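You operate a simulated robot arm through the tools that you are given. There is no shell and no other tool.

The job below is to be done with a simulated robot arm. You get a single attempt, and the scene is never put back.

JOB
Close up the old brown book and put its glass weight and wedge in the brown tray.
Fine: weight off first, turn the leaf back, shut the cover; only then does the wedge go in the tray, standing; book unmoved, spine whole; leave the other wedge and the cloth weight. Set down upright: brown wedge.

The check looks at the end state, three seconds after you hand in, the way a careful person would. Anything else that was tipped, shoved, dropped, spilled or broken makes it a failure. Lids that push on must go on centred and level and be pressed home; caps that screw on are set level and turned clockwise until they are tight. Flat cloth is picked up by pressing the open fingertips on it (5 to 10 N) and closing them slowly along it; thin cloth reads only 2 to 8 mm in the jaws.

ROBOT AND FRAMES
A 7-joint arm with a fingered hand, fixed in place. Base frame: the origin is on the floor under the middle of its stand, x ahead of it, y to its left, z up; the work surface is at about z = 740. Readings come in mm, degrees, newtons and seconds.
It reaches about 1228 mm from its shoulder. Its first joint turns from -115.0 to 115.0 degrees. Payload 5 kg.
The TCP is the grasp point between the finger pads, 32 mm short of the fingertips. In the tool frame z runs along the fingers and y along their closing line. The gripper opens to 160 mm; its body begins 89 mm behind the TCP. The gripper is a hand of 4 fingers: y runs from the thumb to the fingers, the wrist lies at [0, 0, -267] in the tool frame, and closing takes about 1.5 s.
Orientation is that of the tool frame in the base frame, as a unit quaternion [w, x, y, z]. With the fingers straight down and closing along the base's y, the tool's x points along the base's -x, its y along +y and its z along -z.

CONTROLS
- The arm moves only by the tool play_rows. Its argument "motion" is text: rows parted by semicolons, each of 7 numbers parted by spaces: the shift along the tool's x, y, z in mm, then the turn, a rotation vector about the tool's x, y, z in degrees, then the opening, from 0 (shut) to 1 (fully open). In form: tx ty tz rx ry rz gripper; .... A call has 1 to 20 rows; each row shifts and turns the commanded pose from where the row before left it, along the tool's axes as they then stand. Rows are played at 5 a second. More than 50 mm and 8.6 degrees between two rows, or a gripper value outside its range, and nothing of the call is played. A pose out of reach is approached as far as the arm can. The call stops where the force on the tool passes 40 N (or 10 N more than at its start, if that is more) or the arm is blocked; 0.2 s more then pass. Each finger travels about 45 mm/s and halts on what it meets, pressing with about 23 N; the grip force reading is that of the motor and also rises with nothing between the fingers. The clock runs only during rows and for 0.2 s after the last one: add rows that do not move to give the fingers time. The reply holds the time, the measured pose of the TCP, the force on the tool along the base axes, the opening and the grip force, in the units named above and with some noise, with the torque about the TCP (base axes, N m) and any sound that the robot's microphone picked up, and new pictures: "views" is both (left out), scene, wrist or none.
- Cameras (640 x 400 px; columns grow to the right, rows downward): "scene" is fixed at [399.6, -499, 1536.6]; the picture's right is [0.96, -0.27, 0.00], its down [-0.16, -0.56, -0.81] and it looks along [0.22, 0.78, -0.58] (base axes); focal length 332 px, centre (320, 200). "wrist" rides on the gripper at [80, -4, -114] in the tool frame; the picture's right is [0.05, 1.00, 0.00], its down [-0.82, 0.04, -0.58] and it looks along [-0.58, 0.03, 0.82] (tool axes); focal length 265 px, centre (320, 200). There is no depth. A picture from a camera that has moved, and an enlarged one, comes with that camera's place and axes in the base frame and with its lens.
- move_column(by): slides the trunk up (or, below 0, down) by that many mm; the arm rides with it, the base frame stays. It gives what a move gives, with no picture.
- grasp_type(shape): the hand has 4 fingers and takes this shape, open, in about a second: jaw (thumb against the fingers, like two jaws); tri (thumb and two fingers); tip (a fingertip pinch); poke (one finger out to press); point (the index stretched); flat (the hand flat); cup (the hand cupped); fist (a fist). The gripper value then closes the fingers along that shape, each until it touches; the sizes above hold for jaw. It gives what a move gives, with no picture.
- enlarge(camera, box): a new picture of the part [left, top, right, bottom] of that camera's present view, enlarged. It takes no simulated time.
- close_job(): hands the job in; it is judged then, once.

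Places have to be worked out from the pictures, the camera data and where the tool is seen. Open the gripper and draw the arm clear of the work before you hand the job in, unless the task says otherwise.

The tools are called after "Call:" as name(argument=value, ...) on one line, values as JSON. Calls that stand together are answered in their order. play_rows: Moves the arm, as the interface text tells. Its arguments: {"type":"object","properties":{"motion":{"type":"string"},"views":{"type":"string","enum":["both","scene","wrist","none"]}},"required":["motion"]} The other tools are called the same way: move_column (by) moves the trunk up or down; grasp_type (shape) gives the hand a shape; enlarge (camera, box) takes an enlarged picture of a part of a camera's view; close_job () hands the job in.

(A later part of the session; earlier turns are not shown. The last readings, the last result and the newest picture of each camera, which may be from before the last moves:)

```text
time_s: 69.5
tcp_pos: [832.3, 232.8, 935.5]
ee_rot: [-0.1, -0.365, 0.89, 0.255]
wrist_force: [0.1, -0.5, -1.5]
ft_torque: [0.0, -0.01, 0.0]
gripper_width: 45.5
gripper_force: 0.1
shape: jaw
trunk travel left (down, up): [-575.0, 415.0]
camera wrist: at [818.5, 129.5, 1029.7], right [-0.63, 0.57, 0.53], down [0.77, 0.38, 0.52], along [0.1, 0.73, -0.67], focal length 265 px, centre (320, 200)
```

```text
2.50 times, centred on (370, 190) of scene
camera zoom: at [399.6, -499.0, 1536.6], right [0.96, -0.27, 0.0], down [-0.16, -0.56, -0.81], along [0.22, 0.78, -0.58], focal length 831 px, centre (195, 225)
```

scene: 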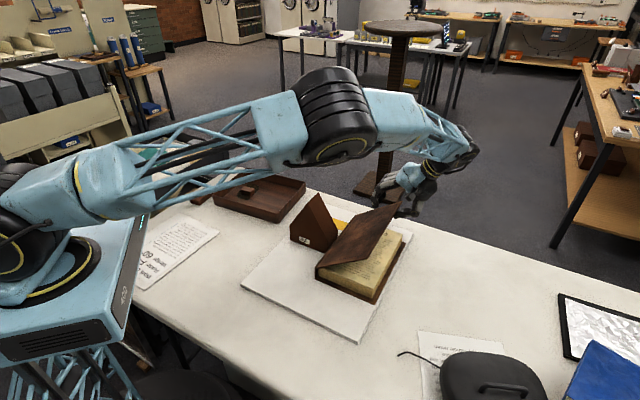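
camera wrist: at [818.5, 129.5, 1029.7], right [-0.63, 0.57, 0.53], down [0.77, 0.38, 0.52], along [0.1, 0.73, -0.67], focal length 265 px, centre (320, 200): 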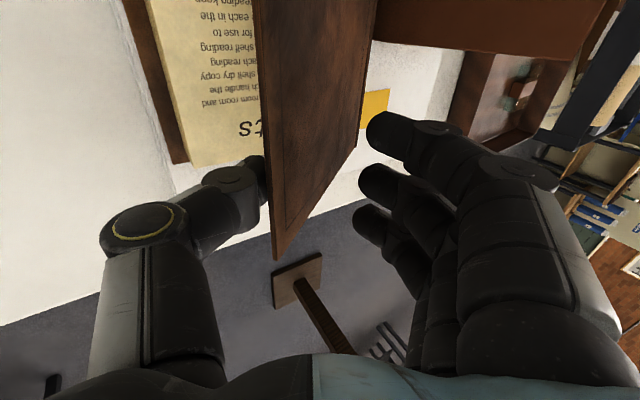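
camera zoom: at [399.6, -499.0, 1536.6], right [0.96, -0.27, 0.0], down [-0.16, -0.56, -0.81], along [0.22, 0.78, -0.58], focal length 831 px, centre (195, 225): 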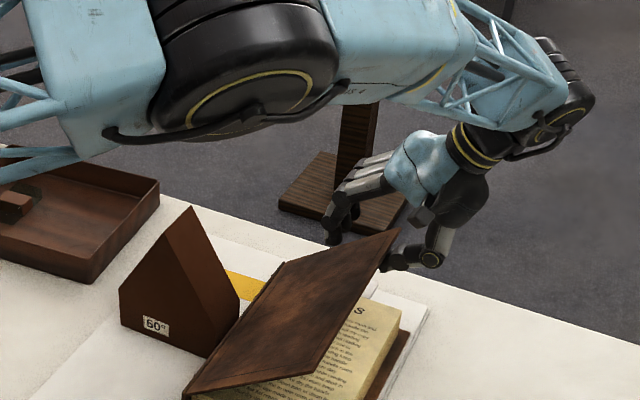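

Cover is at ~38° and riding on the thumb. Continuing down.

Call:
play_rows(motion="0 -12.7 4.9 -1.5 0 0 0.28; 0 -12.7 5 -1.5 0 0 0.28; 0 -12.1 6 -1.5 0 0 0.28; 0 -12.2 6.1 -1.5 0 0 0.28; 0 0 0 0 0 0 0.28", views="both")

Call:
enlarge(camera="scene", box=[290, 130, 450, 290])

```text
time_s: 70.7
tcp_pos: [851.4, 212.2, 891.8]
ee_rot: [-0.119, -0.36, 0.875, 0.301]
wrist_force: [0.0, 0.4, -1.1]
ft_torque: [0.02, 0.05, -0.02]
gripper_width: 45.3
gripper_force: 0.0
shape: jaw
trunk travel left (down, up): [-575.0, 415.0]
camera wrist: at [845.1, 103.4, 977.7], right [-0.59, 0.52, 0.61], down [0.8, 0.34, 0.49], along [0.05, 0.78, -0.62], focal length 265 px, centre (320, 200)
```

scene: 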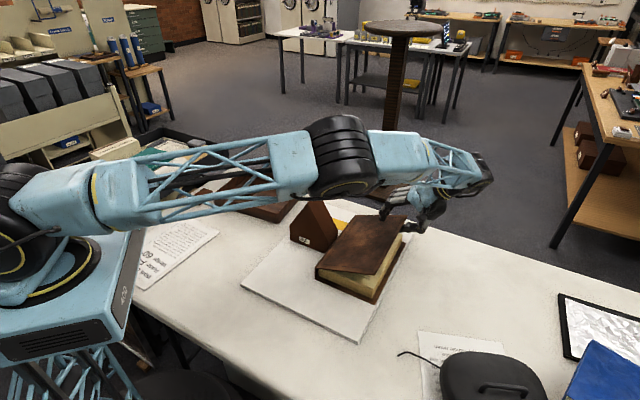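
wrist: 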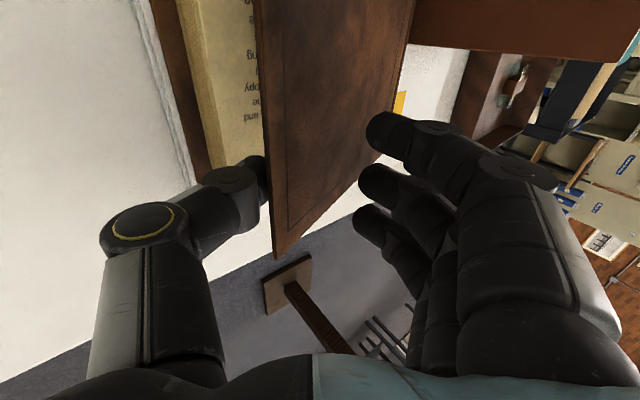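

```text
2.50 times, centred on (370, 210) of scene
camera zoom: at [399.6, -499.0, 1536.6], right [0.96, -0.27, 0.0], down [-0.16, -0.56, -0.81], along [0.22, 0.78, -0.58], focal length 831 px, centre (195, 175)
```

zoom: 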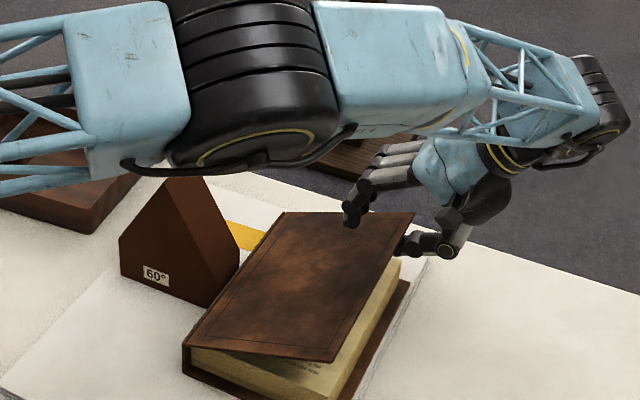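

Cover ~22° open. One more step down to ~14°, still carried on the thumb.

Call:
play_rows(motion="0 -11.4 7.2 -1 0 0 0.28; 0 -11.4 7.2 -1 0 0 0.28; 0 0 0 0 0 0 0.28", views="both")

Call:
enlarge(camera="scene", box=[310, 150, 450, 310])

```text
time_s: 71.5
tcp_pos: [858.2, 205.1, 865.1]
ee_rot: [-0.126, -0.357, 0.87, 0.316]
wrist_force: [0.2, -0.1, -0.8]
ft_torque: [-0.01, 0.01, 0.01]
gripper_width: 45.0
gripper_force: 0.2
shape: jaw
trunk travel left (down, up): [-575.0, 415.0]
camera wrist: at [854.1, 93.7, 949.5], right [-0.58, 0.51, 0.64], down [0.82, 0.33, 0.48], along [0.03, 0.8, -0.6], focal length 265 px, centre (320, 200)
```

scene: 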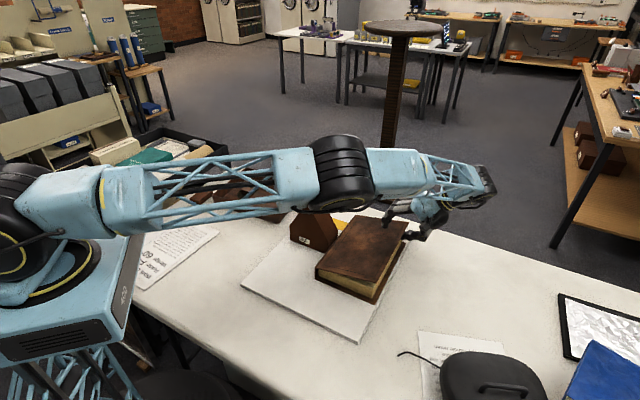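
wrist: 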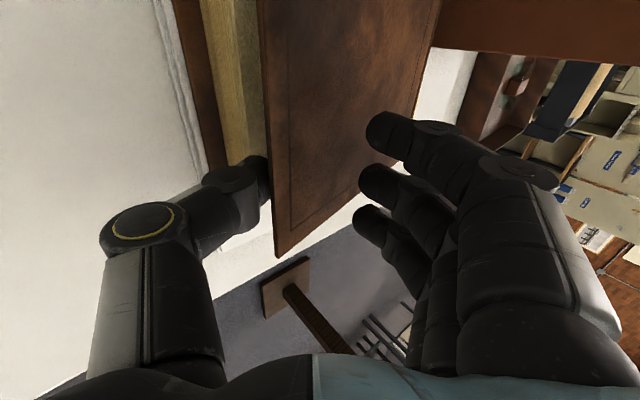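

```text
2.50 times, centred on (380, 230) of scene
camera zoom: at [399.6, -499.0, 1536.6], right [0.96, -0.27, 0.0], down [-0.16, -0.56, -0.81], along [0.22, 0.78, -0.58], focal length 831 px, centre (170, 125)
```

zoom: 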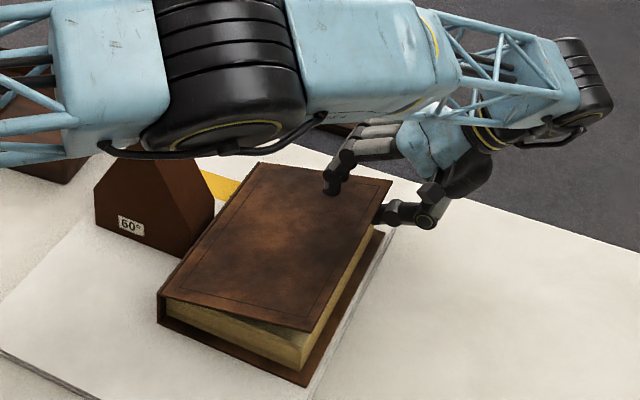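

Cover nearly shut (~13°). Now I withdraw the thumb horizontally outward so the edge slides down the thumb and settles the last bit.

Call:
play_rows(motion="0 -4.6 -3.9 0 0 0 0.28; 0 -4.6 -3.9 0 0 0 0.28; 0 -4.6 -3.9 0 0 0 0.28; 0 -4.6 -3.9 0 0 0 0.28; 0 -4.6 -3.9 0 0 0 0.28; 0 0 0 0 0 0 0.28; 0 0 0 0 0 0 0.28", views="both")

Call:
enlarge(camera="scene", box=[310, 150, 450, 310])

```text
time_s: 73.1
tcp_pos: [879.1, 183.9, 864.5]
ee_rot: [-0.126, -0.357, 0.87, 0.317]
wrist_force: [-0.8, -0.6, 0.7]
ft_torque: [0.01, 0.0, 0.01]
gripper_width: 45.2
gripper_force: 0.0
shape: jaw
trunk travel left (down, up): [-575.0, 415.0]
camera wrist: at [874.9, 72.3, 949.2], right [-0.58, 0.51, 0.64], down [0.82, 0.33, 0.48], along [0.03, 0.8, -0.6], focal length 265 px, centre (320, 200)
```

scene: 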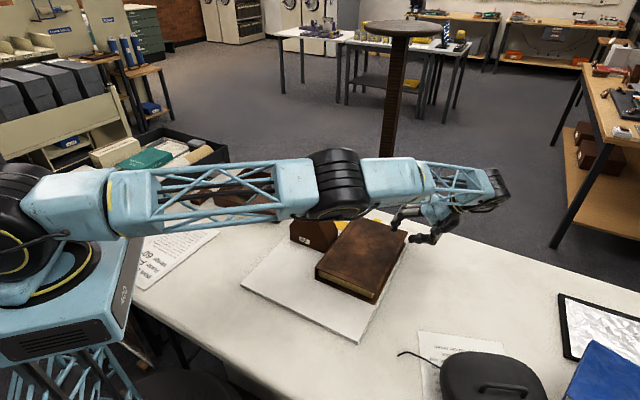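
wrist: 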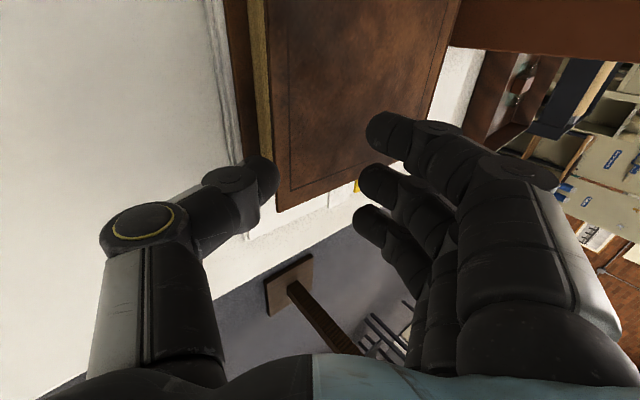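

```text
2.50 times, centred on (380, 230) of scene
camera zoom: at [399.6, -499.0, 1536.6], right [0.96, -0.27, 0.0], down [-0.16, -0.56, -0.81], along [0.22, 0.78, -0.58], focal length 831 px, centre (170, 125)
```

zoom: 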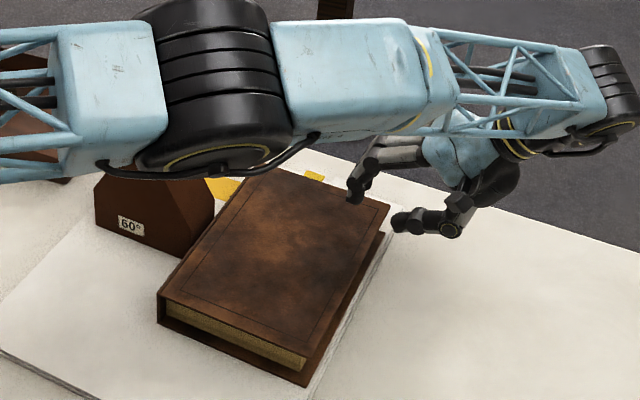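

The cover is shut. I back the hand out along its own axis, straighten it up and rise, then inspect the book closely.

Call:
play_rows(motion="0 -5 -30 0 0 0 0.28; 0 0 -45 0 0 0 0.3; 0 0 -45 8 0 0 0.3; 0 0 -40 8 0 0 0.4; 0 0 -40 8 0 0 0.4; 0 0 -30 8 0 0 0.4; 0 0 -20 8 0 0 0.4; 0 20 0 0 0 0 0.4; 0 40 0 0 0 0 0.4; 0 40 0 0 0 0 0.4; 0 0 0 0 0 0 0.4", views="both")

Call:
enlarge(camera="scene", box=[280, 180, 430, 310])

Call:
enlarge(camera="scene", box=[310, 255, 390, 305])

```text
time_s: 75.5
tcp_pos: [886.2, 158.9, 1076.6]
ee_rot: [0.004, -0.378, 0.926, 0.0]
wrist_force: [-0.1, -0.9, 0.4]
ft_torque: [0.03, 0.01, 0.01]
gripper_width: 63.8
gripper_force: 0.0
shape: jaw
out of reach, approached as far as the arm can: row 2
trunk travel left (down, up): [-575.0, 415.0]
camera wrist: at [830.8, 99.3, 1190.3], right [-0.74, 0.68, 0.0], down [0.55, 0.6, 0.58], along [0.4, 0.43, -0.81], focal length 265 px, centre (320, 200)
```

scene: 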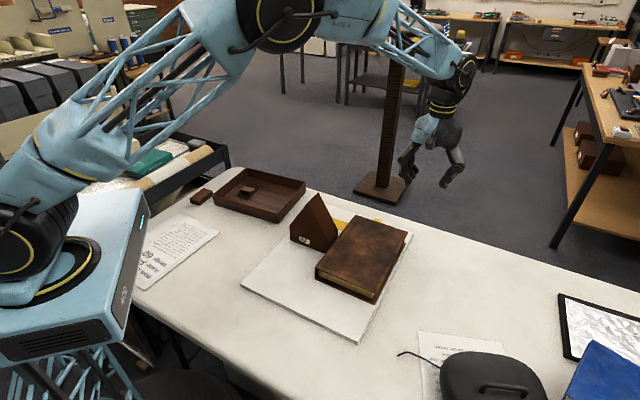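
wrist: 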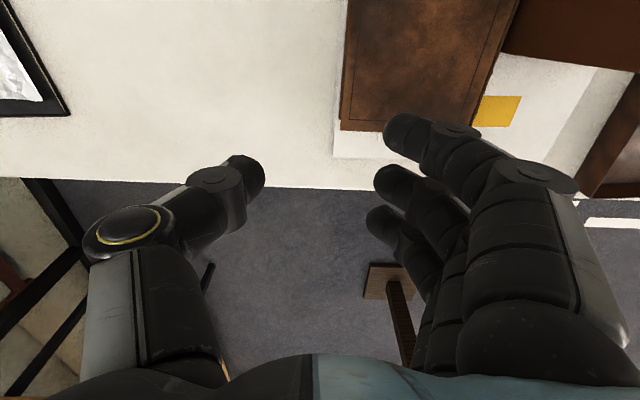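

```text
3.08 times, centred on (355, 245) of scene
camera zoom: at [399.6, -499.0, 1536.6], right [0.96, -0.27, 0.0], down [-0.16, -0.56, -0.81], along [0.22, 0.78, -0.58], focal length 1023 px, centre (212, 62)
```

zoom: 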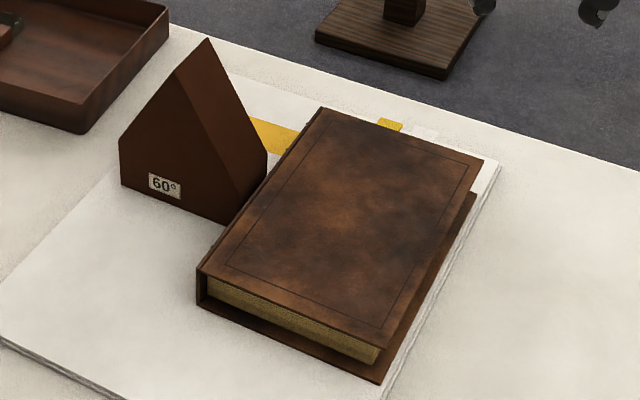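

```text
8.00 times, centred on (350, 280) of scene
camera zoom: at [399.6, -499.0, 1536.6], right [0.96, -0.27, 0.0], down [-0.16, -0.56, -0.81], along [0.22, 0.78, -0.58], focal length 2659 px, centre (80, -440)
```

zoom: 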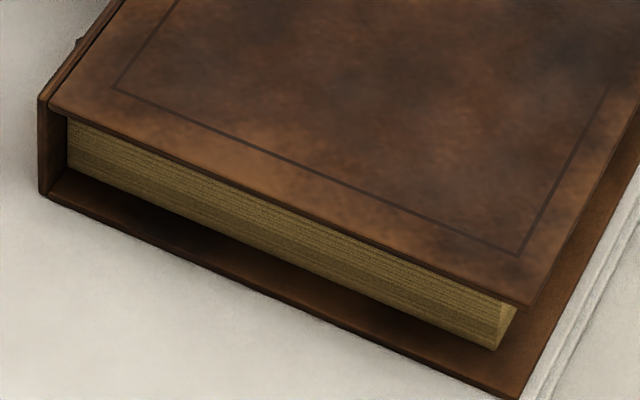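

The book is shut flat and its back-cover corners are at the same pixels as at the start (unmoved). Now I study the wedge for the grasp.

Call:
enlarge(camera="scene", box=[280, 185, 350, 255])

Call:
play_rows(motion="35 35 0 0 0 -8 0.8; 35 35 0 0 0 -8 0.8; 35 35 0 0 0 -8 1; 35 35 0 0 0 0 1; 30 35 0 0 0 0 1; 0 40 0 0 0 0 1; 0 40 0 0 0 0 1; 0 0 0 0 0 0 1; 0 0 0 0 0 0 1", views="both")

```text
5.71 times, centred on (315, 220) of scene
camera zoom: at [399.6, -499.0, 1536.6], right [0.96, -0.27, 0.0], down [-0.16, -0.56, -0.81], along [0.22, 0.78, -0.58], focal length 1899 px, centre (349, 86)
```

zoom: 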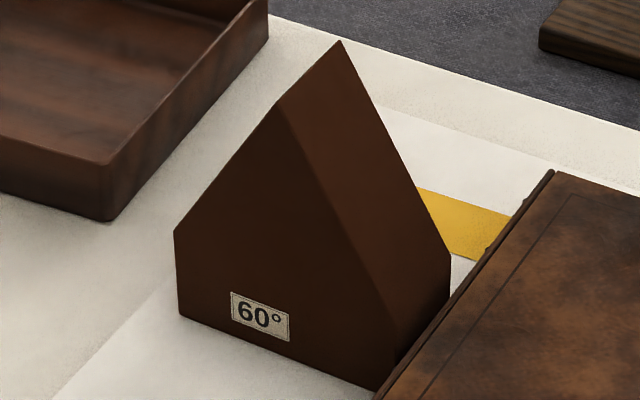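

```text
time_s: 77.5
tcp_pos: [574.0, 133.8, 1075.5]
ee_rot: [0.004, -0.563, 0.826, -0.001]
wrist_force: [0.1, 0.5, -0.2]
ft_torque: [0.01, -0.03, 0.02]
gripper_width: 160.0
gripper_force: 0.0
shape: jaw
trunk travel left (down, up): [-575.0, 415.0]
camera wrist: at [547.9, 57.8, 1188.3], right [-0.95, 0.32, -0.01], down [0.26, 0.77, 0.58], along [0.19, 0.55, -0.81], focal length 265 px, centre (320, 200)
```

scene: 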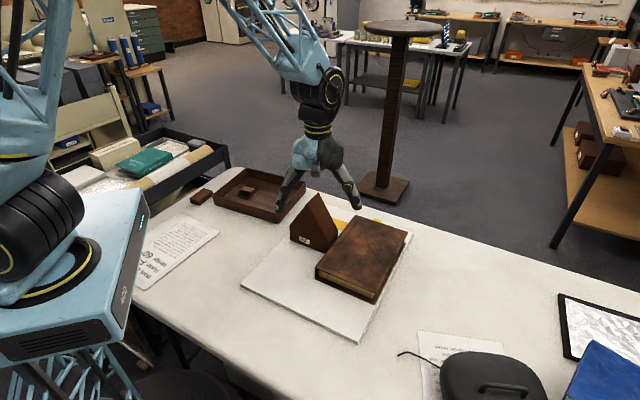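
wrist: 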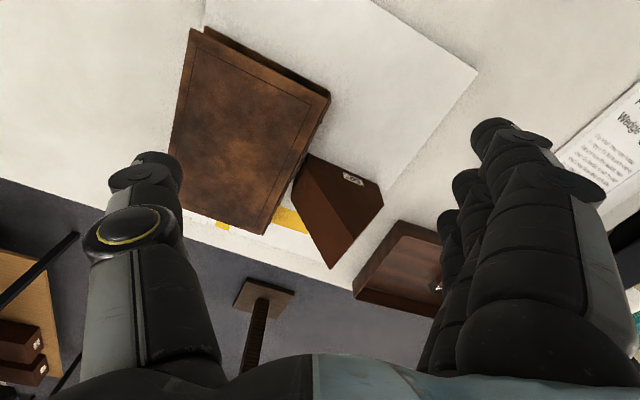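

The wedge is a house-shaped block: base ≈135 × 67 mm, walls to z ≈ 818, ridge at z ≈ 935, centre ≈ (604,330), its two flat ends facing along the spine direction. I rotate the hand to close along that direction and move above it.

Call:
play_rows(motion="0 0 0 0 0 8.14 1; 0 0 0 0 0 8.14 1; 0 0 0 0 0 8.14 1; 0 0 0 0 0 8.14 1; 0 0 0 0 0 8.14 1; 0 0 0 0 0 8.14 1; 0 0 0 0 0 8.14 1; 0 0 0 0 0 8.14 1; 0 0 0 0 0 8.14 1; 0 0 0 0 0 8.14 1; 0 0 0 0 0 8.14 1; 0 0 0 0 0 8.14 1; 0 0 0 0 0 8.14 1; 0 0 0 0 0 8.14 1; 0 0 0 0 0 0 1", views="none")

Call:
play_rows(motion="23.6 31.8 0 0 0 0 0.9; 23.6 31.8 0 0 0 0 0.8; 23.6 31.8 0 0 0 0 0.7; 23.6 31.8 0 0 0 0 0.7; 23.6 31.8 0 0 0 0 0.7; 0 0 0 0 0 0 0.7; 0 0 0 0 0 0 0.7", views="both")

```text
time_s: 80.7
tcp_pos: [573.5, 133.0, 1074.1]
ee_rot: [0.003, 0.387, 0.922, 0.002]
wrist_force: [0.1, 0.2, 0.4]
ft_torque: [-0.01, 0.03, 0.01]
gripper_width: 159.7
gripper_force: 0.0
shape: jaw
trunk travel left (down, up): [-575.0, 415.0]
```

```text
time_s: 82.3
tcp_pos: [603.5, 328.6, 1077.2]
ee_rot: [0.003, 0.387, 0.922, 0.002]
wrist_force: [-1.0, 1.2, 0.9]
ft_torque: [0.0, 0.02, 0.0]
gripper_width: 112.6
gripper_force: 0.0
shape: jaw
trunk travel left (down, up): [-575.0, 415.0]
camera wrist: at [543.2, 382.2, 1190.2], right [0.68, 0.74, 0.01], down [0.6, -0.55, 0.58], along [0.43, -0.39, -0.81], focal length 265 px, centre (320, 200)
```

scene: 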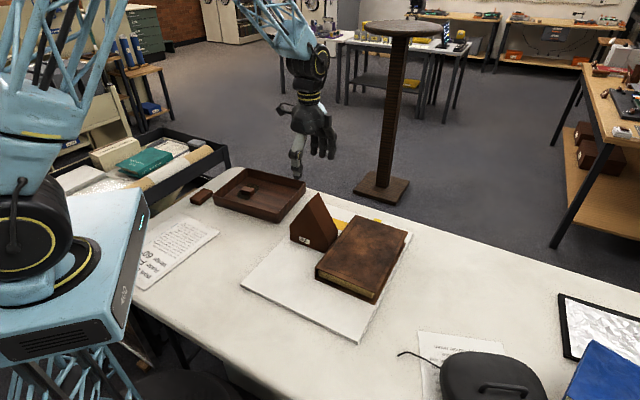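
wrist: 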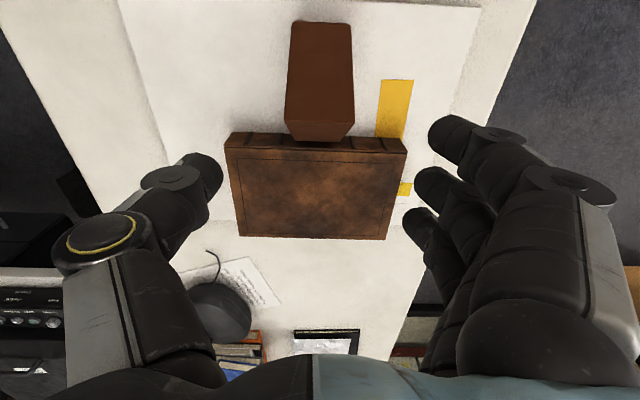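

Call:
enlarge(camera="wrist", box=[230, 0, 420, 160])

```text
2.50 times, centred on (325, 80) of wrist
camera zoom: at [543.2, 382.2, 1190.2], right [0.68, 0.74, 0.01], down [0.6, -0.55, 0.58], along [0.43, -0.39, -0.81], focal length 664 px, centre (308, 500)
```

zoom: 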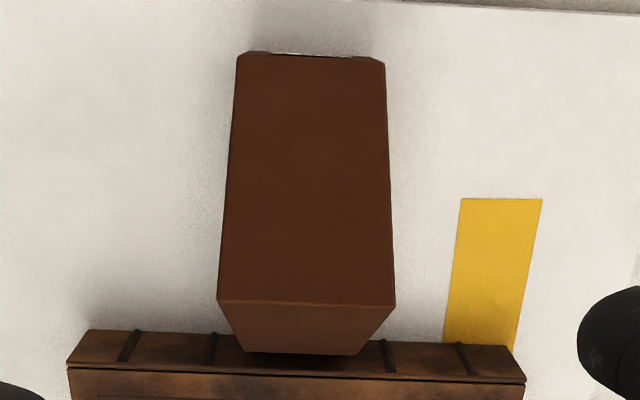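

Ridge centre is 6.6 mm along −x of the tool and centred in the closing direction, yaw aligned within 1°. Descending with 112 mm opening to z ≈ 905 first.

Call:
play_rows(motion="-6.6 0 0 0 0 0 0.7; 0 0 45 0 0 0 0.7; 0 0 45 0 0 0 0.7; 0 0 45 0 0 0 0.7; 0 0 37 0 0 0 0.7; 0 0 0 0 0 0 0.7", views="both")

Call:
enlarge(camera="scene", box=[260, 130, 390, 260])

```text
time_s: 83.7
tcp_pos: [612.7, 325.1, 906.9]
ee_rot: [0.004, 0.387, 0.922, 0.003]
wrist_force: [-0.2, -0.4, 0.3]
ft_torque: [-0.01, -0.03, 0.0]
gripper_width: 112.4
gripper_force: 0.1
shape: jaw
trunk travel left (down, up): [-575.0, 415.0]
camera wrist: at [551.8, 378.7, 1019.1], right [0.68, 0.74, 0.01], down [0.6, -0.55, 0.58], along [0.43, -0.39, -0.81], focal length 265 px, centre (320, 200)
```

scene: 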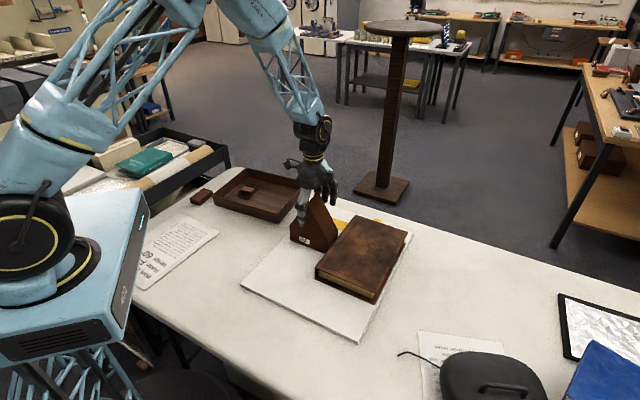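
wrist: 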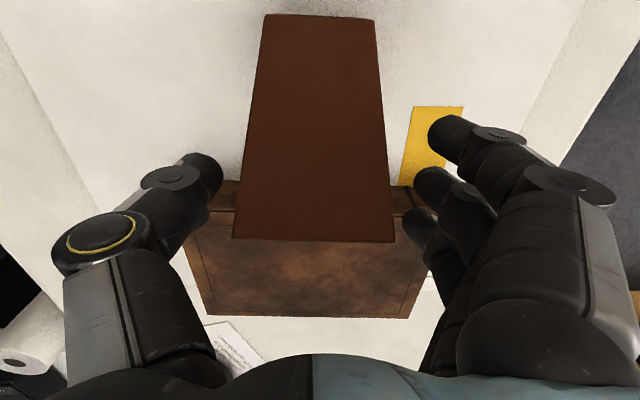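

```text
3.08 times, centred on (325, 195) of scene
camera zoom: at [399.6, -499.0, 1536.6], right [0.96, -0.27, 0.0], down [-0.16, -0.56, -0.81], along [0.22, 0.78, -0.58], focal length 1023 px, centre (305, 215)
```

zoom: 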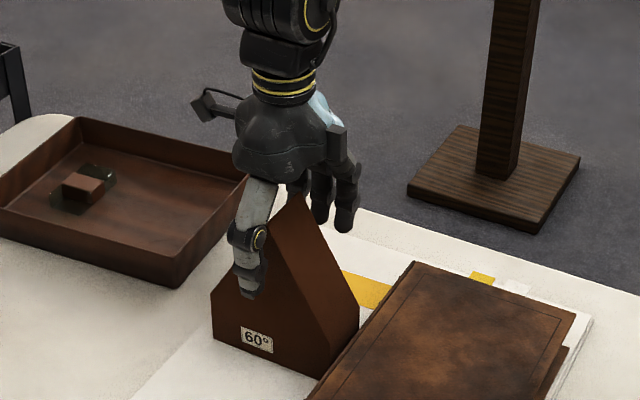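

Well lined up (ridge 2–3 mm toward the thumb). I correct that, descend to TCP z ≈ 869 (palm ~20 mm above the ridge) and check.

Call:
play_rows(motion="0 -2.9 15 0 0 0 0.7; 0 0 13 0 0 0 0.7; 0 0 9 0 0 0 0.65; 0 0 0 0 0 0 0.6; 0 0 0 0 0 0 0.6", views="both")

Call:
enlarge(camera="scene", box=[260, 150, 370, 260])

```text
time_s: 84.9
tcp_pos: [610.2, 322.5, 866.4]
ee_rot: [0.003, 0.387, 0.922, 0.003]
wrist_force: [0.1, -0.3, 1.1]
ft_torque: [0.0, 0.06, -0.02]
gripper_width: 96.7
gripper_force: 0.0
shape: jaw
trunk travel left (down, up): [-575.0, 415.0]
camera wrist: at [549.7, 376.7, 980.6], right [0.68, 0.74, 0.01], down [0.6, -0.55, 0.58], along [0.43, -0.39, -0.81], focal length 265 px, centre (320, 200)
```

scene: 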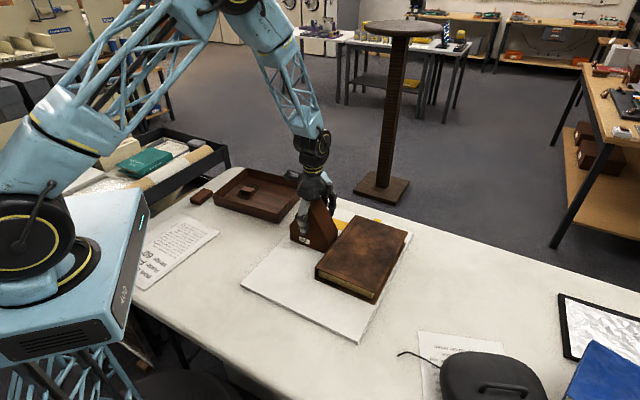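
wrist: 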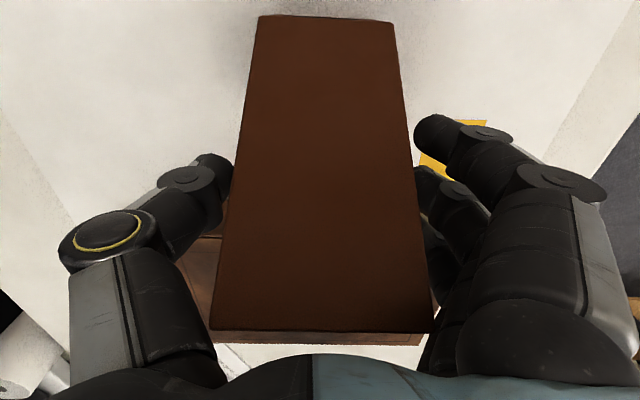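

```text
3.64 times, centred on (315, 205) of scene
camera zoom: at [399.6, -499.0, 1536.6], right [0.96, -0.27, 0.0], down [-0.16, -0.56, -0.81], along [0.22, 0.78, -0.58], focal length 1209 px, centre (338, 182)
```

zoom: 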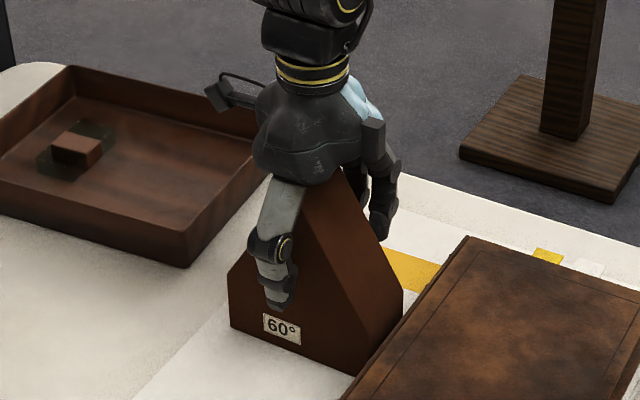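

Both sides are in position. Closing slowly on the wedge's flat ends.

Call:
play_rows(motion="0 0 0 0 0 0 0.55; 0 0 0 0 0 0 0.5; 0 0 0 0 0 0 0.46; 0 0 0 0 0 0 0.42; 0 0 0 0 0 0 0.36; 0 0 0 0 0 0 0.32; 0 0 0 0 0 0 0.32", views="both")

Call:
enlarge(camera="scene", box=[260, 150, 370, 260])

```text
time_s: 86.5
tcp_pos: [609.7, 323.7, 866.7]
ee_rot: [0.003, 0.386, 0.922, 0.003]
wrist_force: [-1.6, -0.1, 6.3]
ft_torque: [0.05, -0.03, -0.04]
gripper_width: 64.6
gripper_force: 23.0
shape: jaw
trunk travel left (down, up): [-575.0, 415.0]
camera wrist: at [549.4, 376.6, 980.9], right [0.68, 0.74, 0.01], down [0.6, -0.55, 0.58], along [0.43, -0.39, -0.81], focal length 265 px, centre (320, 200)
```

scene: 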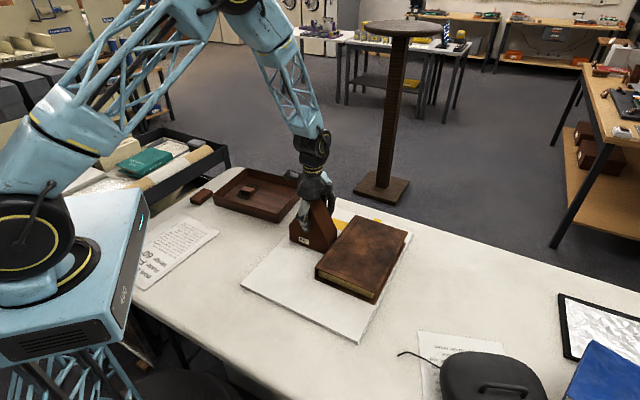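
wrist: 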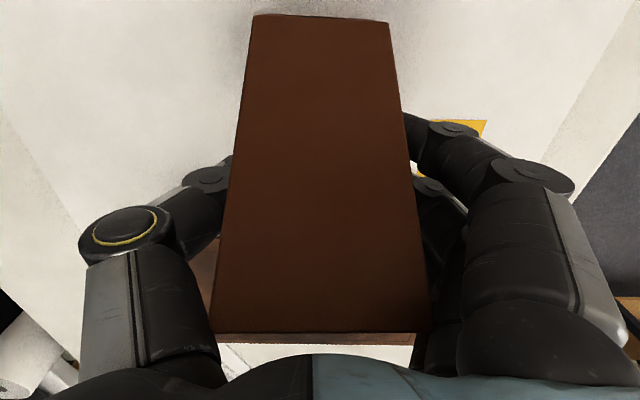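

```text
3.64 times, centred on (315, 205) of scene
camera zoom: at [399.6, -499.0, 1536.6], right [0.96, -0.27, 0.0], down [-0.16, -0.56, -0.81], along [0.22, 0.78, -0.58], focal length 1209 px, centre (338, 182)
```

zoom: 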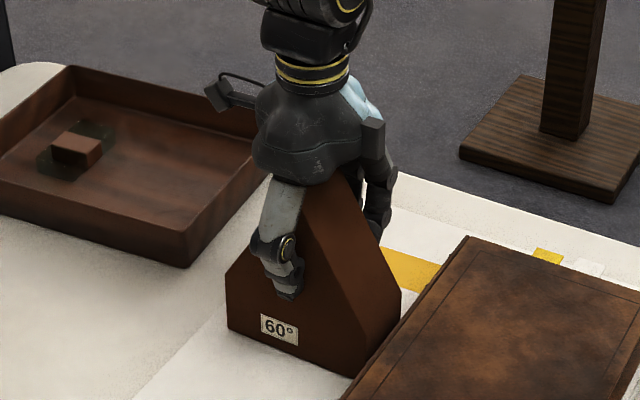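

Gripped at 64.6 mm / 23 N. Lifting a little to verify.

Call:
play_rows(motion="0 0 -5 0 0 0 0.32; 0 0 -8 0 0 0 0.32; 0 0 -12 0 0 0 0.32; 0 0 0 0 0 0 0.32", views="both")

Call:
enlarge(camera="scene", box=[260, 150, 370, 260])

```text
time_s: 87.5
tcp_pos: [608.7, 324.2, 891.8]
ee_rot: [0.003, 0.387, 0.922, 0.003]
wrist_force: [-0.4, 0.5, -1.1]
ft_torque: [-0.01, -0.01, 0.0]
gripper_width: 64.5
gripper_force: 23.2
shape: jaw
trunk travel left (down, up): [-575.0, 415.0]
camera wrist: at [548.6, 377.1, 1005.7], right [0.68, 0.74, 0.01], down [0.6, -0.55, 0.58], along [0.43, -0.39, -0.81], focal length 265 px, centre (320, 200)
```

scene: 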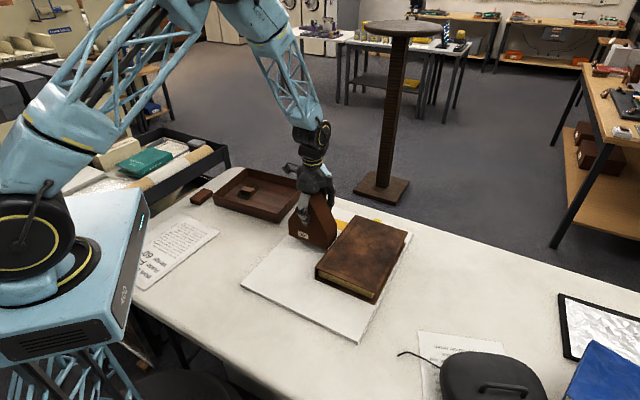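
wrist: 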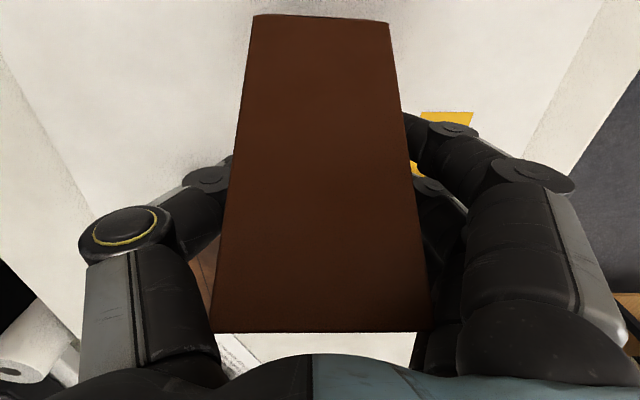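

```text
3.64 times, centred on (315, 205) of scene
camera zoom: at [399.6, -499.0, 1536.6], right [0.96, -0.27, 0.0], down [-0.16, -0.56, -0.81], along [0.22, 0.78, -0.58], focal length 1209 px, centre (338, 182)
```

zoom: 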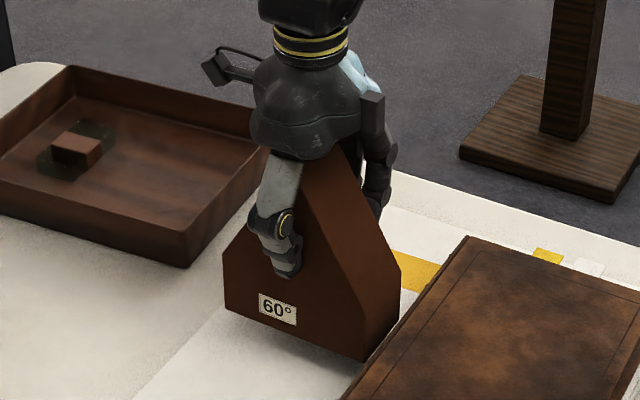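

The wedge lifts cleanly and stays upright. I raise it ~95 mm and carry it over to the right half of the tray (target centre ≈ (514,619)), then align with the tray.

Call:
play_rows(motion="0 0 -25 0 0 0 0.32; 0 0 -35 0 0 0 0.32; 0 0 -35 0 0 0 0.32; 15 8 0 0 0 0 0.32; 30 15 0 0 0 0 0.32; 36 18 0 0 0 0 0.32; 36 18 0 0 0 0 0.32; 36 18 0 0 0 0 0.32; 36 18 0 0 0 0 0.32; 36 18 0 0 0 0 0.32; 30 15 0 0 0 0 0.32; 21.7 11.2 0 0 0 -5.6 0.32; 0 0 0 0 0 0 0.32; 0 0 0 0 0 0 0.32", views="both")

Call:
enlarge(camera="scene", box=[190, 90, 350, 240])

```text
time_s: 90.5
tcp_pos: [514.8, 618.5, 987.1]
ee_rot: [0.004, 0.341, 0.94, 0.003]
wrist_force: [0.3, 0.0, -0.7]
ft_torque: [-0.01, -0.02, 0.0]
gripper_width: 64.0
gripper_force: 23.1
shape: jaw
trunk travel left (down, up): [-575.0, 415.0]
camera wrist: at [448.7, 666.4, 1101.0], right [0.6, 0.8, 0.01], down [0.65, -0.49, 0.58], along [0.47, -0.34, -0.81], focal length 265 px, centre (320, 200)
```

scene: 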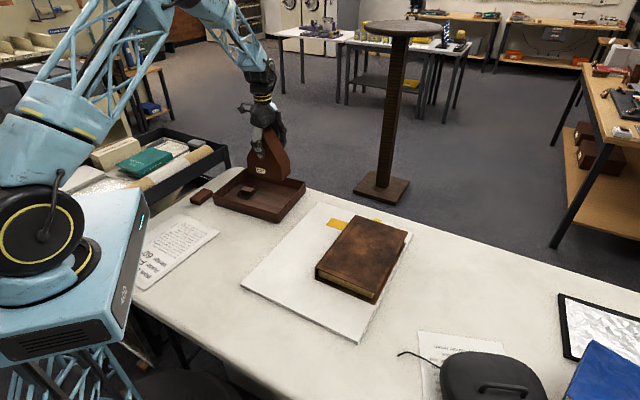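
wrist: 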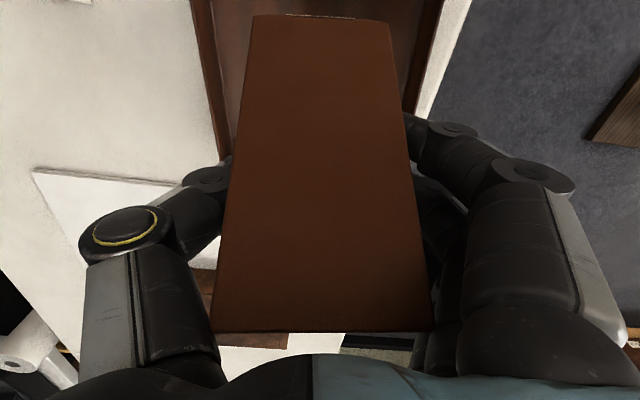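

```text
2.67 times, centred on (270, 165) of scene
camera zoom: at [399.6, -499.0, 1536.6], right [0.96, -0.27, 0.0], down [-0.16, -0.56, -0.81], along [0.22, 0.78, -0.58], focal length 886 px, centre (453, 293)
```

zoom: 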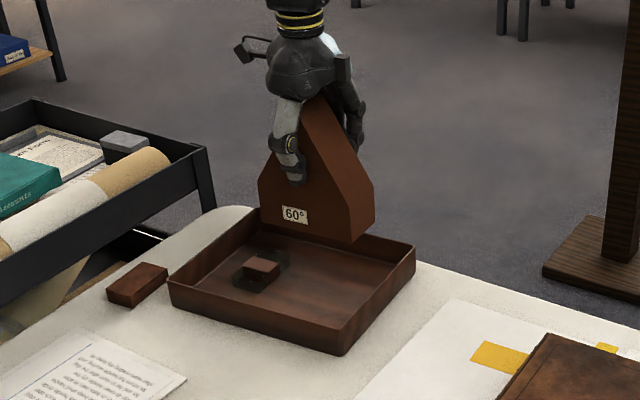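

The wedge hangs upright over the right half of the tray, between bar and wall with ~16–20 mm margins. Lowering to about 15 mm above the floor.

Call:
play_rows(motion="0 0 25 0 0 0 0.32; 0 0 30 0 0 0 0.32; 0 0 30 0 0 0 0.32; 0 0 18 0 0 0 0.32; 0 0 7 0 0 0 0.32; 0 0 0 0 0 0 0.32", views="both")

Call:
enlarge(camera="scene", box=[190, 120, 320, 230])

```text
time_s: 91.9
tcp_pos: [514.5, 617.6, 876.9]
ee_rot: [0.003, 0.342, 0.94, 0.002]
wrist_force: [0.3, -0.1, -0.2]
ft_torque: [-0.03, 0.04, 0.0]
gripper_width: 64.3
gripper_force: 23.1
shape: jaw
trunk travel left (down, up): [-575.0, 415.0]
camera wrist: at [449.4, 665.8, 990.5], right [0.6, 0.8, 0.01], down [0.65, -0.49, 0.58], along [0.47, -0.34, -0.81], focal length 265 px, centre (320, 200)
```

scene: 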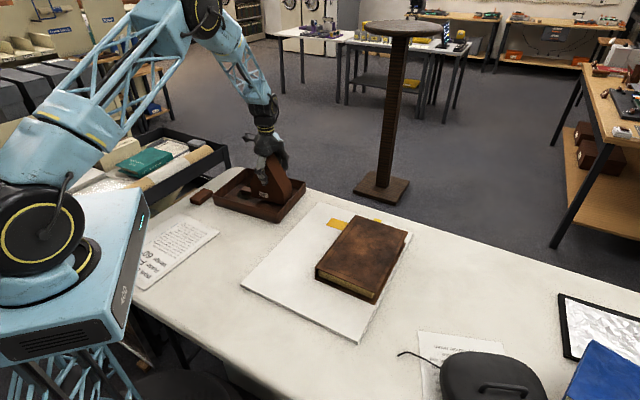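
wrist: 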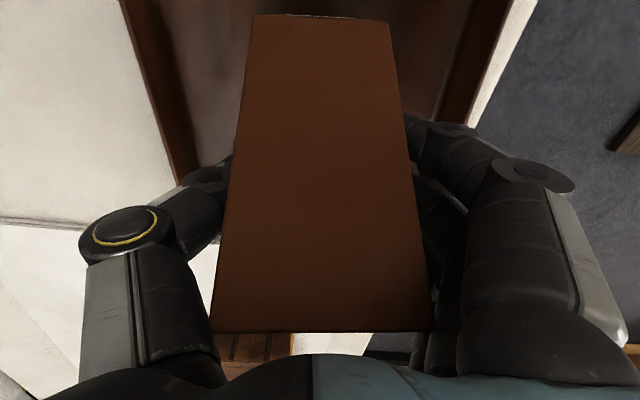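

```text
3.64 times, centred on (255, 175) of scene
camera zoom: at [399.6, -499.0, 1536.6], right [0.96, -0.27, 0.0], down [-0.16, -0.56, -0.81], along [0.22, 0.78, -0.58], focal length 1209 px, centre (556, 291)
```

zoom: 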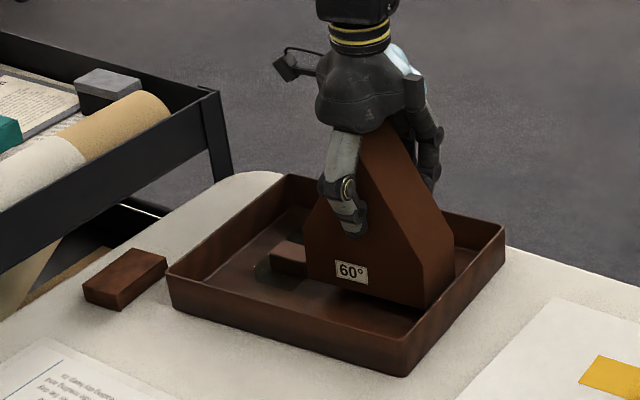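

Clear of the bar and both walls. Now the last millimetres in small steps, watching for touchdown.

Call:
play_rows(motion="0 0 5 0 0 0 0.32; 0 0 3 0 0 0 0.32; 0 0 0 0 0 0 0.32", views="none")

Call:
play_rows(motion="0 0 2 0 0 0 0.32; 0 0 0 0 0 0 0.32", views="none")

Call:
play_rows(motion="0 0 2 0 0 0 0.32; 0 0 0 0 0 0 0.32", views="scene")

```text
time_s: 92.7
tcp_pos: [514.3, 618.3, 869.8]
ee_rot: [0.003, 0.341, 0.94, 0.002]
wrist_force: [0.0, 0.0, -0.8]
ft_torque: [0.02, -0.02, 0.03]
gripper_width: 64.0
gripper_force: 22.5
shape: jaw
trunk travel left (down, up): [-575.0, 415.0]
```

```text
time_s: 93.3
tcp_pos: [515.1, 618.5, 867.1]
ee_rot: [0.003, 0.343, 0.939, 0.002]
wrist_force: [-0.2, -0.7, -0.3]
ft_torque: [-0.01, 0.0, -0.02]
gripper_width: 64.3
gripper_force: 23.3
shape: jaw
trunk travel left (down, up): [-575.0, 415.0]
```

```text
time_s: 93.9
tcp_pos: [514.7, 618.5, 864.3]
ee_rot: [0.003, 0.342, 0.94, 0.003]
wrist_force: [-0.2, 0.4, -0.9]
ft_torque: [0.0, -0.01, 0.01]
gripper_width: 64.1
gripper_force: 23.0
shape: jaw
trunk travel left (down, up): [-575.0, 415.0]
```

scene: 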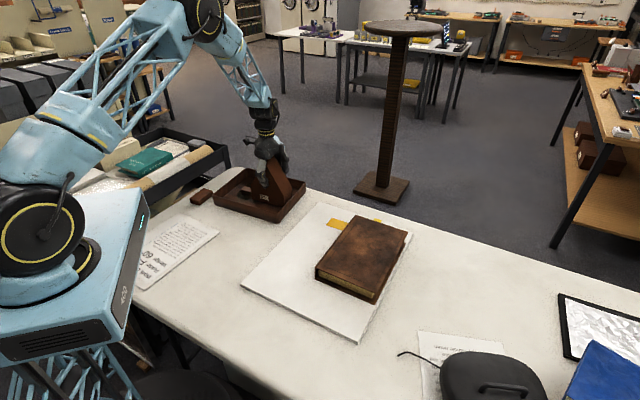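

Call:
play_rows(motion="0 0 1.5 0 0 0 0.32; 0 0 0 0 0 0 0.32", views="none")

Call:
play_rows(motion="0 0 1.5 0 0 0 0.32; 0 0 0 0 0 0 0.32", views="none")

Call:
play_rows(motion="0 0 1.5 0 0 0 0.32; 0 0 0 0 0 0 0.32", views="none")

```text
time_s: 94.5
tcp_pos: [515.8, 617.3, 864.6]
ee_rot: [0.004, 0.341, 0.94, 0.002]
wrist_force: [-1.0, -0.1, -0.2]
ft_torque: [0.0, -0.03, 0.04]
gripper_width: 64.2
gripper_force: 23.2
shape: jaw
trunk travel left (down, up): [-575.0, 415.0]
```

```text
time_s: 95.1
tcp_pos: [514.2, 617.8, 861.8]
ee_rot: [0.004, 0.341, 0.94, 0.002]
wrist_force: [0.4, 0.6, -1.3]
ft_torque: [-0.01, 0.01, -0.05]
gripper_width: 64.2
gripper_force: 23.1
shape: jaw
trunk travel left (down, up): [-575.0, 415.0]
```

```text
time_s: 95.7
tcp_pos: [514.1, 619.2, 861.4]
ee_rot: [0.004, 0.342, 0.94, 0.002]
wrist_force: [0.1, -0.2, -0.2]
ft_torque: [0.01, 0.04, 0.03]
gripper_width: 64.2
gripper_force: 23.0
shape: jaw
trunk travel left (down, up): [-575.0, 415.0]
```

Not yet touching at TCP z ≈ 861; continuing in 1.5 mm steps.

Call:
play_rows(motion="0 0 1.5 0 0 0 0.32; 0 0 0 0 0 0 0.32", views="none")

Call:
play_rows(motion="0 0 1.5 0 0 0 0.32; 0 0 0 0 0 0 0.32", views="none")

Call:
play_rows(motion="0 0 1.5 0 0 0 0.32; 0 0 0 0 0 0 0.32", views="scene")

```text
time_s: 96.3
tcp_pos: [514.4, 617.7, 858.8]
ee_rot: [0.004, 0.341, 0.94, 0.003]
wrist_force: [-0.1, -2.1, 8.1]
ft_torque: [0.22, 0.01, 0.02]
gripper_width: 64.2
gripper_force: 23.2
shape: jaw
trunk travel left (down, up): [-575.0, 415.0]
```

```text
time_s: 96.9
tcp_pos: [514.7, 618.0, 858.8]
ee_rot: [0.004, 0.341, 0.94, 0.004]
wrist_force: [-1.0, -1.4, 18.7]
ft_torque: [0.43, -0.18, 0.03]
gripper_width: 64.0
gripper_force: 23.1
shape: jaw
trunk travel left (down, up): [-575.0, 415.0]
```

```text
time_s: 97.5
tcp_pos: [513.7, 617.7, 858.4]
ee_rot: [0.005, 0.342, 0.94, 0.004]
wrist_force: [-2.0, -1.1, 31.7]
ft_torque: [0.76, -0.39, 0.06]
gripper_width: 64.4
gripper_force: 22.9
shape: jaw
trunk travel left (down, up): [-575.0, 415.0]
```

scene: 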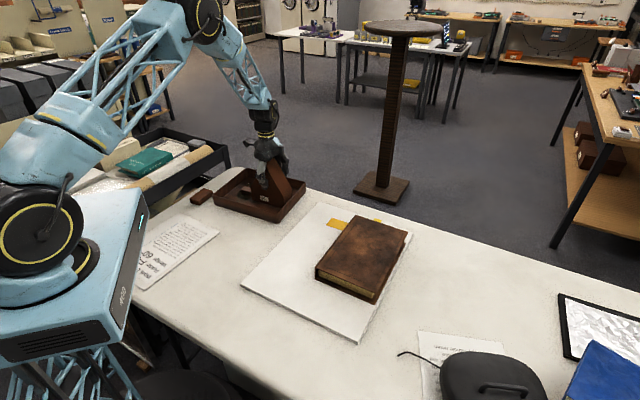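

Touchdown at TCP ≈ 859 (force rose). I ease off 3 mm and open the fingers slowly.

Call:
play_rows(motion="0 0 -1.5 0 0 0 0.32; 0 0 -1.5 0 0 0 0.32; 0 0 0 0 0 0 0.32; 0 0 0 0 0 0 0.38; 0 0 0 0 0 0 0.42; 0 0 0 0 0 0 0.46; 0 0 0 0 0 0 0.5; 0 0 0 0 0 0 0.54; 0 0 0 0 0 0 0.58; 0 0 0 0 0 0 0.6; 0 0 0 0 0 0 0.6", views="both")

Call:
enlarge(camera="scene", box=[190, 120, 320, 230])

```text
time_s: 99.9
tcp_pos: [513.8, 617.8, 858.5]
ee_rot: [0.003, 0.341, 0.94, 0.002]
wrist_force: [-0.9, -2.4, 5.3]
ft_torque: [-0.01, 0.06, 0.03]
gripper_width: 95.5
gripper_force: 0.0
shape: jaw
trunk travel left (down, up): [-575.0, 415.0]
camera wrist: at [448.9, 665.3, 972.2], right [0.6, 0.8, 0.01], down [0.65, -0.49, 0.58], along [0.47, -0.34, -0.81], focal length 265 px, centre (320, 200)
```

scene: 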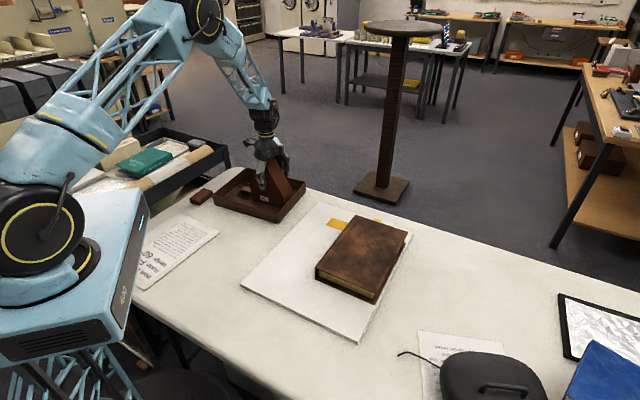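
wrist: 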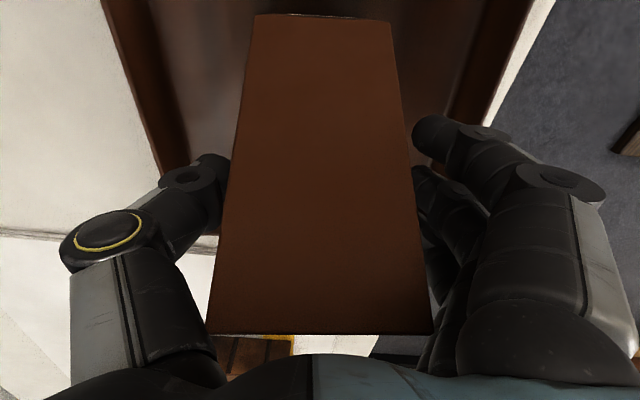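

```text
3.64 times, centred on (255, 175) of scene
camera zoom: at [399.6, -499.0, 1536.6], right [0.96, -0.27, 0.0], down [-0.16, -0.56, -0.81], along [0.22, 0.78, -0.58], focal length 1209 px, centre (556, 291)
```

zoom: 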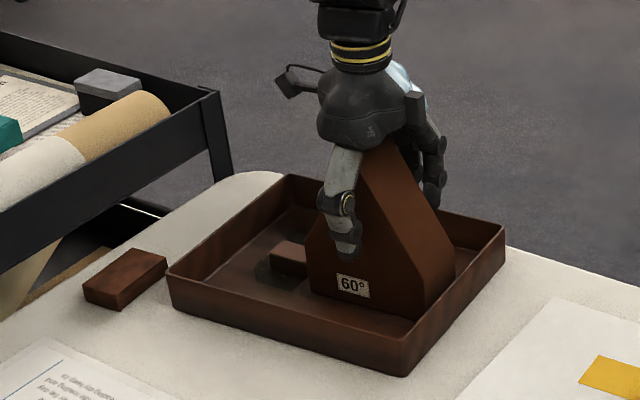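

Fingers are open; a slight residual contact (5 N) remains, probably palm on the ridge. I lift straight up slowly and check the wedge stays put.

Call:
play_rows(motion="0 0 -3 0 0 0 0.62; 0 0 -5 0 0 0 0.65; 0 0 -8 0 0 0 0.7; 0 0 0 0 0 0 0.7", views="both")

Call:
enlarge(camera="scene", box=[190, 120, 320, 230])

```text
time_s: 100.9
tcp_pos: [514.0, 617.6, 873.9]
ee_rot: [0.004, 0.342, 0.94, 0.002]
wrist_force: [-0.8, 0.7, 0.1]
ft_torque: [0.01, -0.01, -0.05]
gripper_width: 111.5
gripper_force: 0.0
shape: jaw
trunk travel left (down, up): [-575.0, 415.0]
camera wrist: at [449.1, 665.8, 988.2], right [0.6, 0.8, 0.01], down [0.65, -0.49, 0.58], along [0.47, -0.35, -0.81], focal length 265 px, centre (320, 200)
```

scene: 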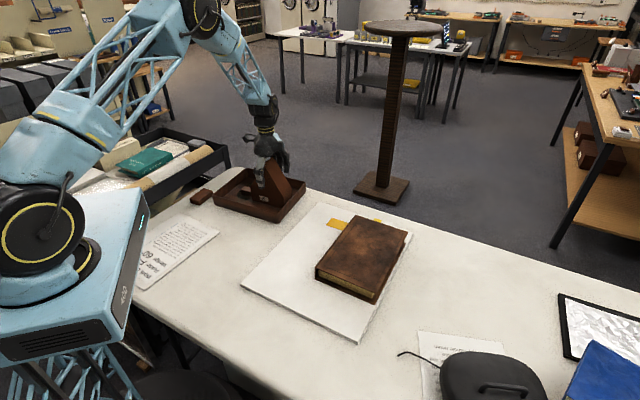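
wrist: 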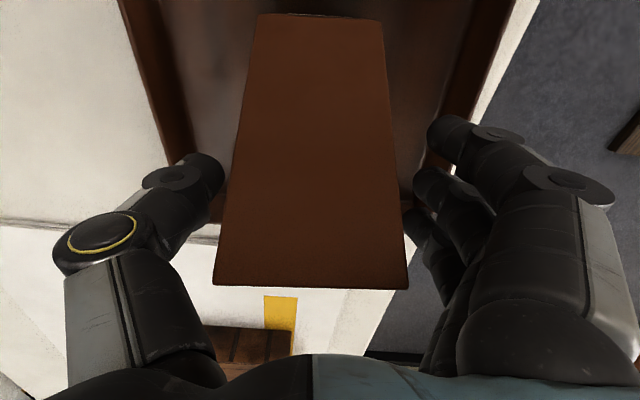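

```text
3.64 times, centred on (255, 175) of scene
camera zoom: at [399.6, -499.0, 1536.6], right [0.96, -0.27, 0.0], down [-0.16, -0.56, -0.81], along [0.22, 0.78, -0.58], focal length 1209 px, centre (556, 291)
```

zoom: 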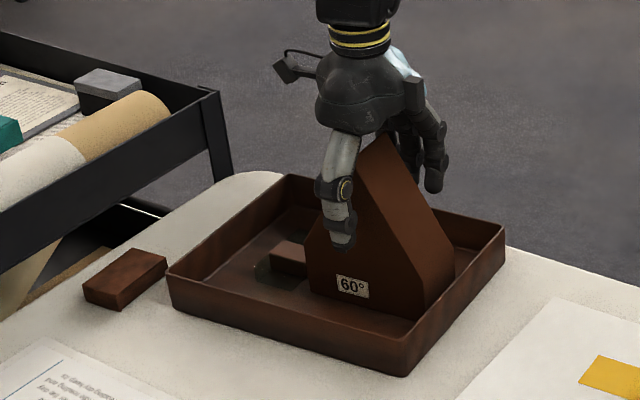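

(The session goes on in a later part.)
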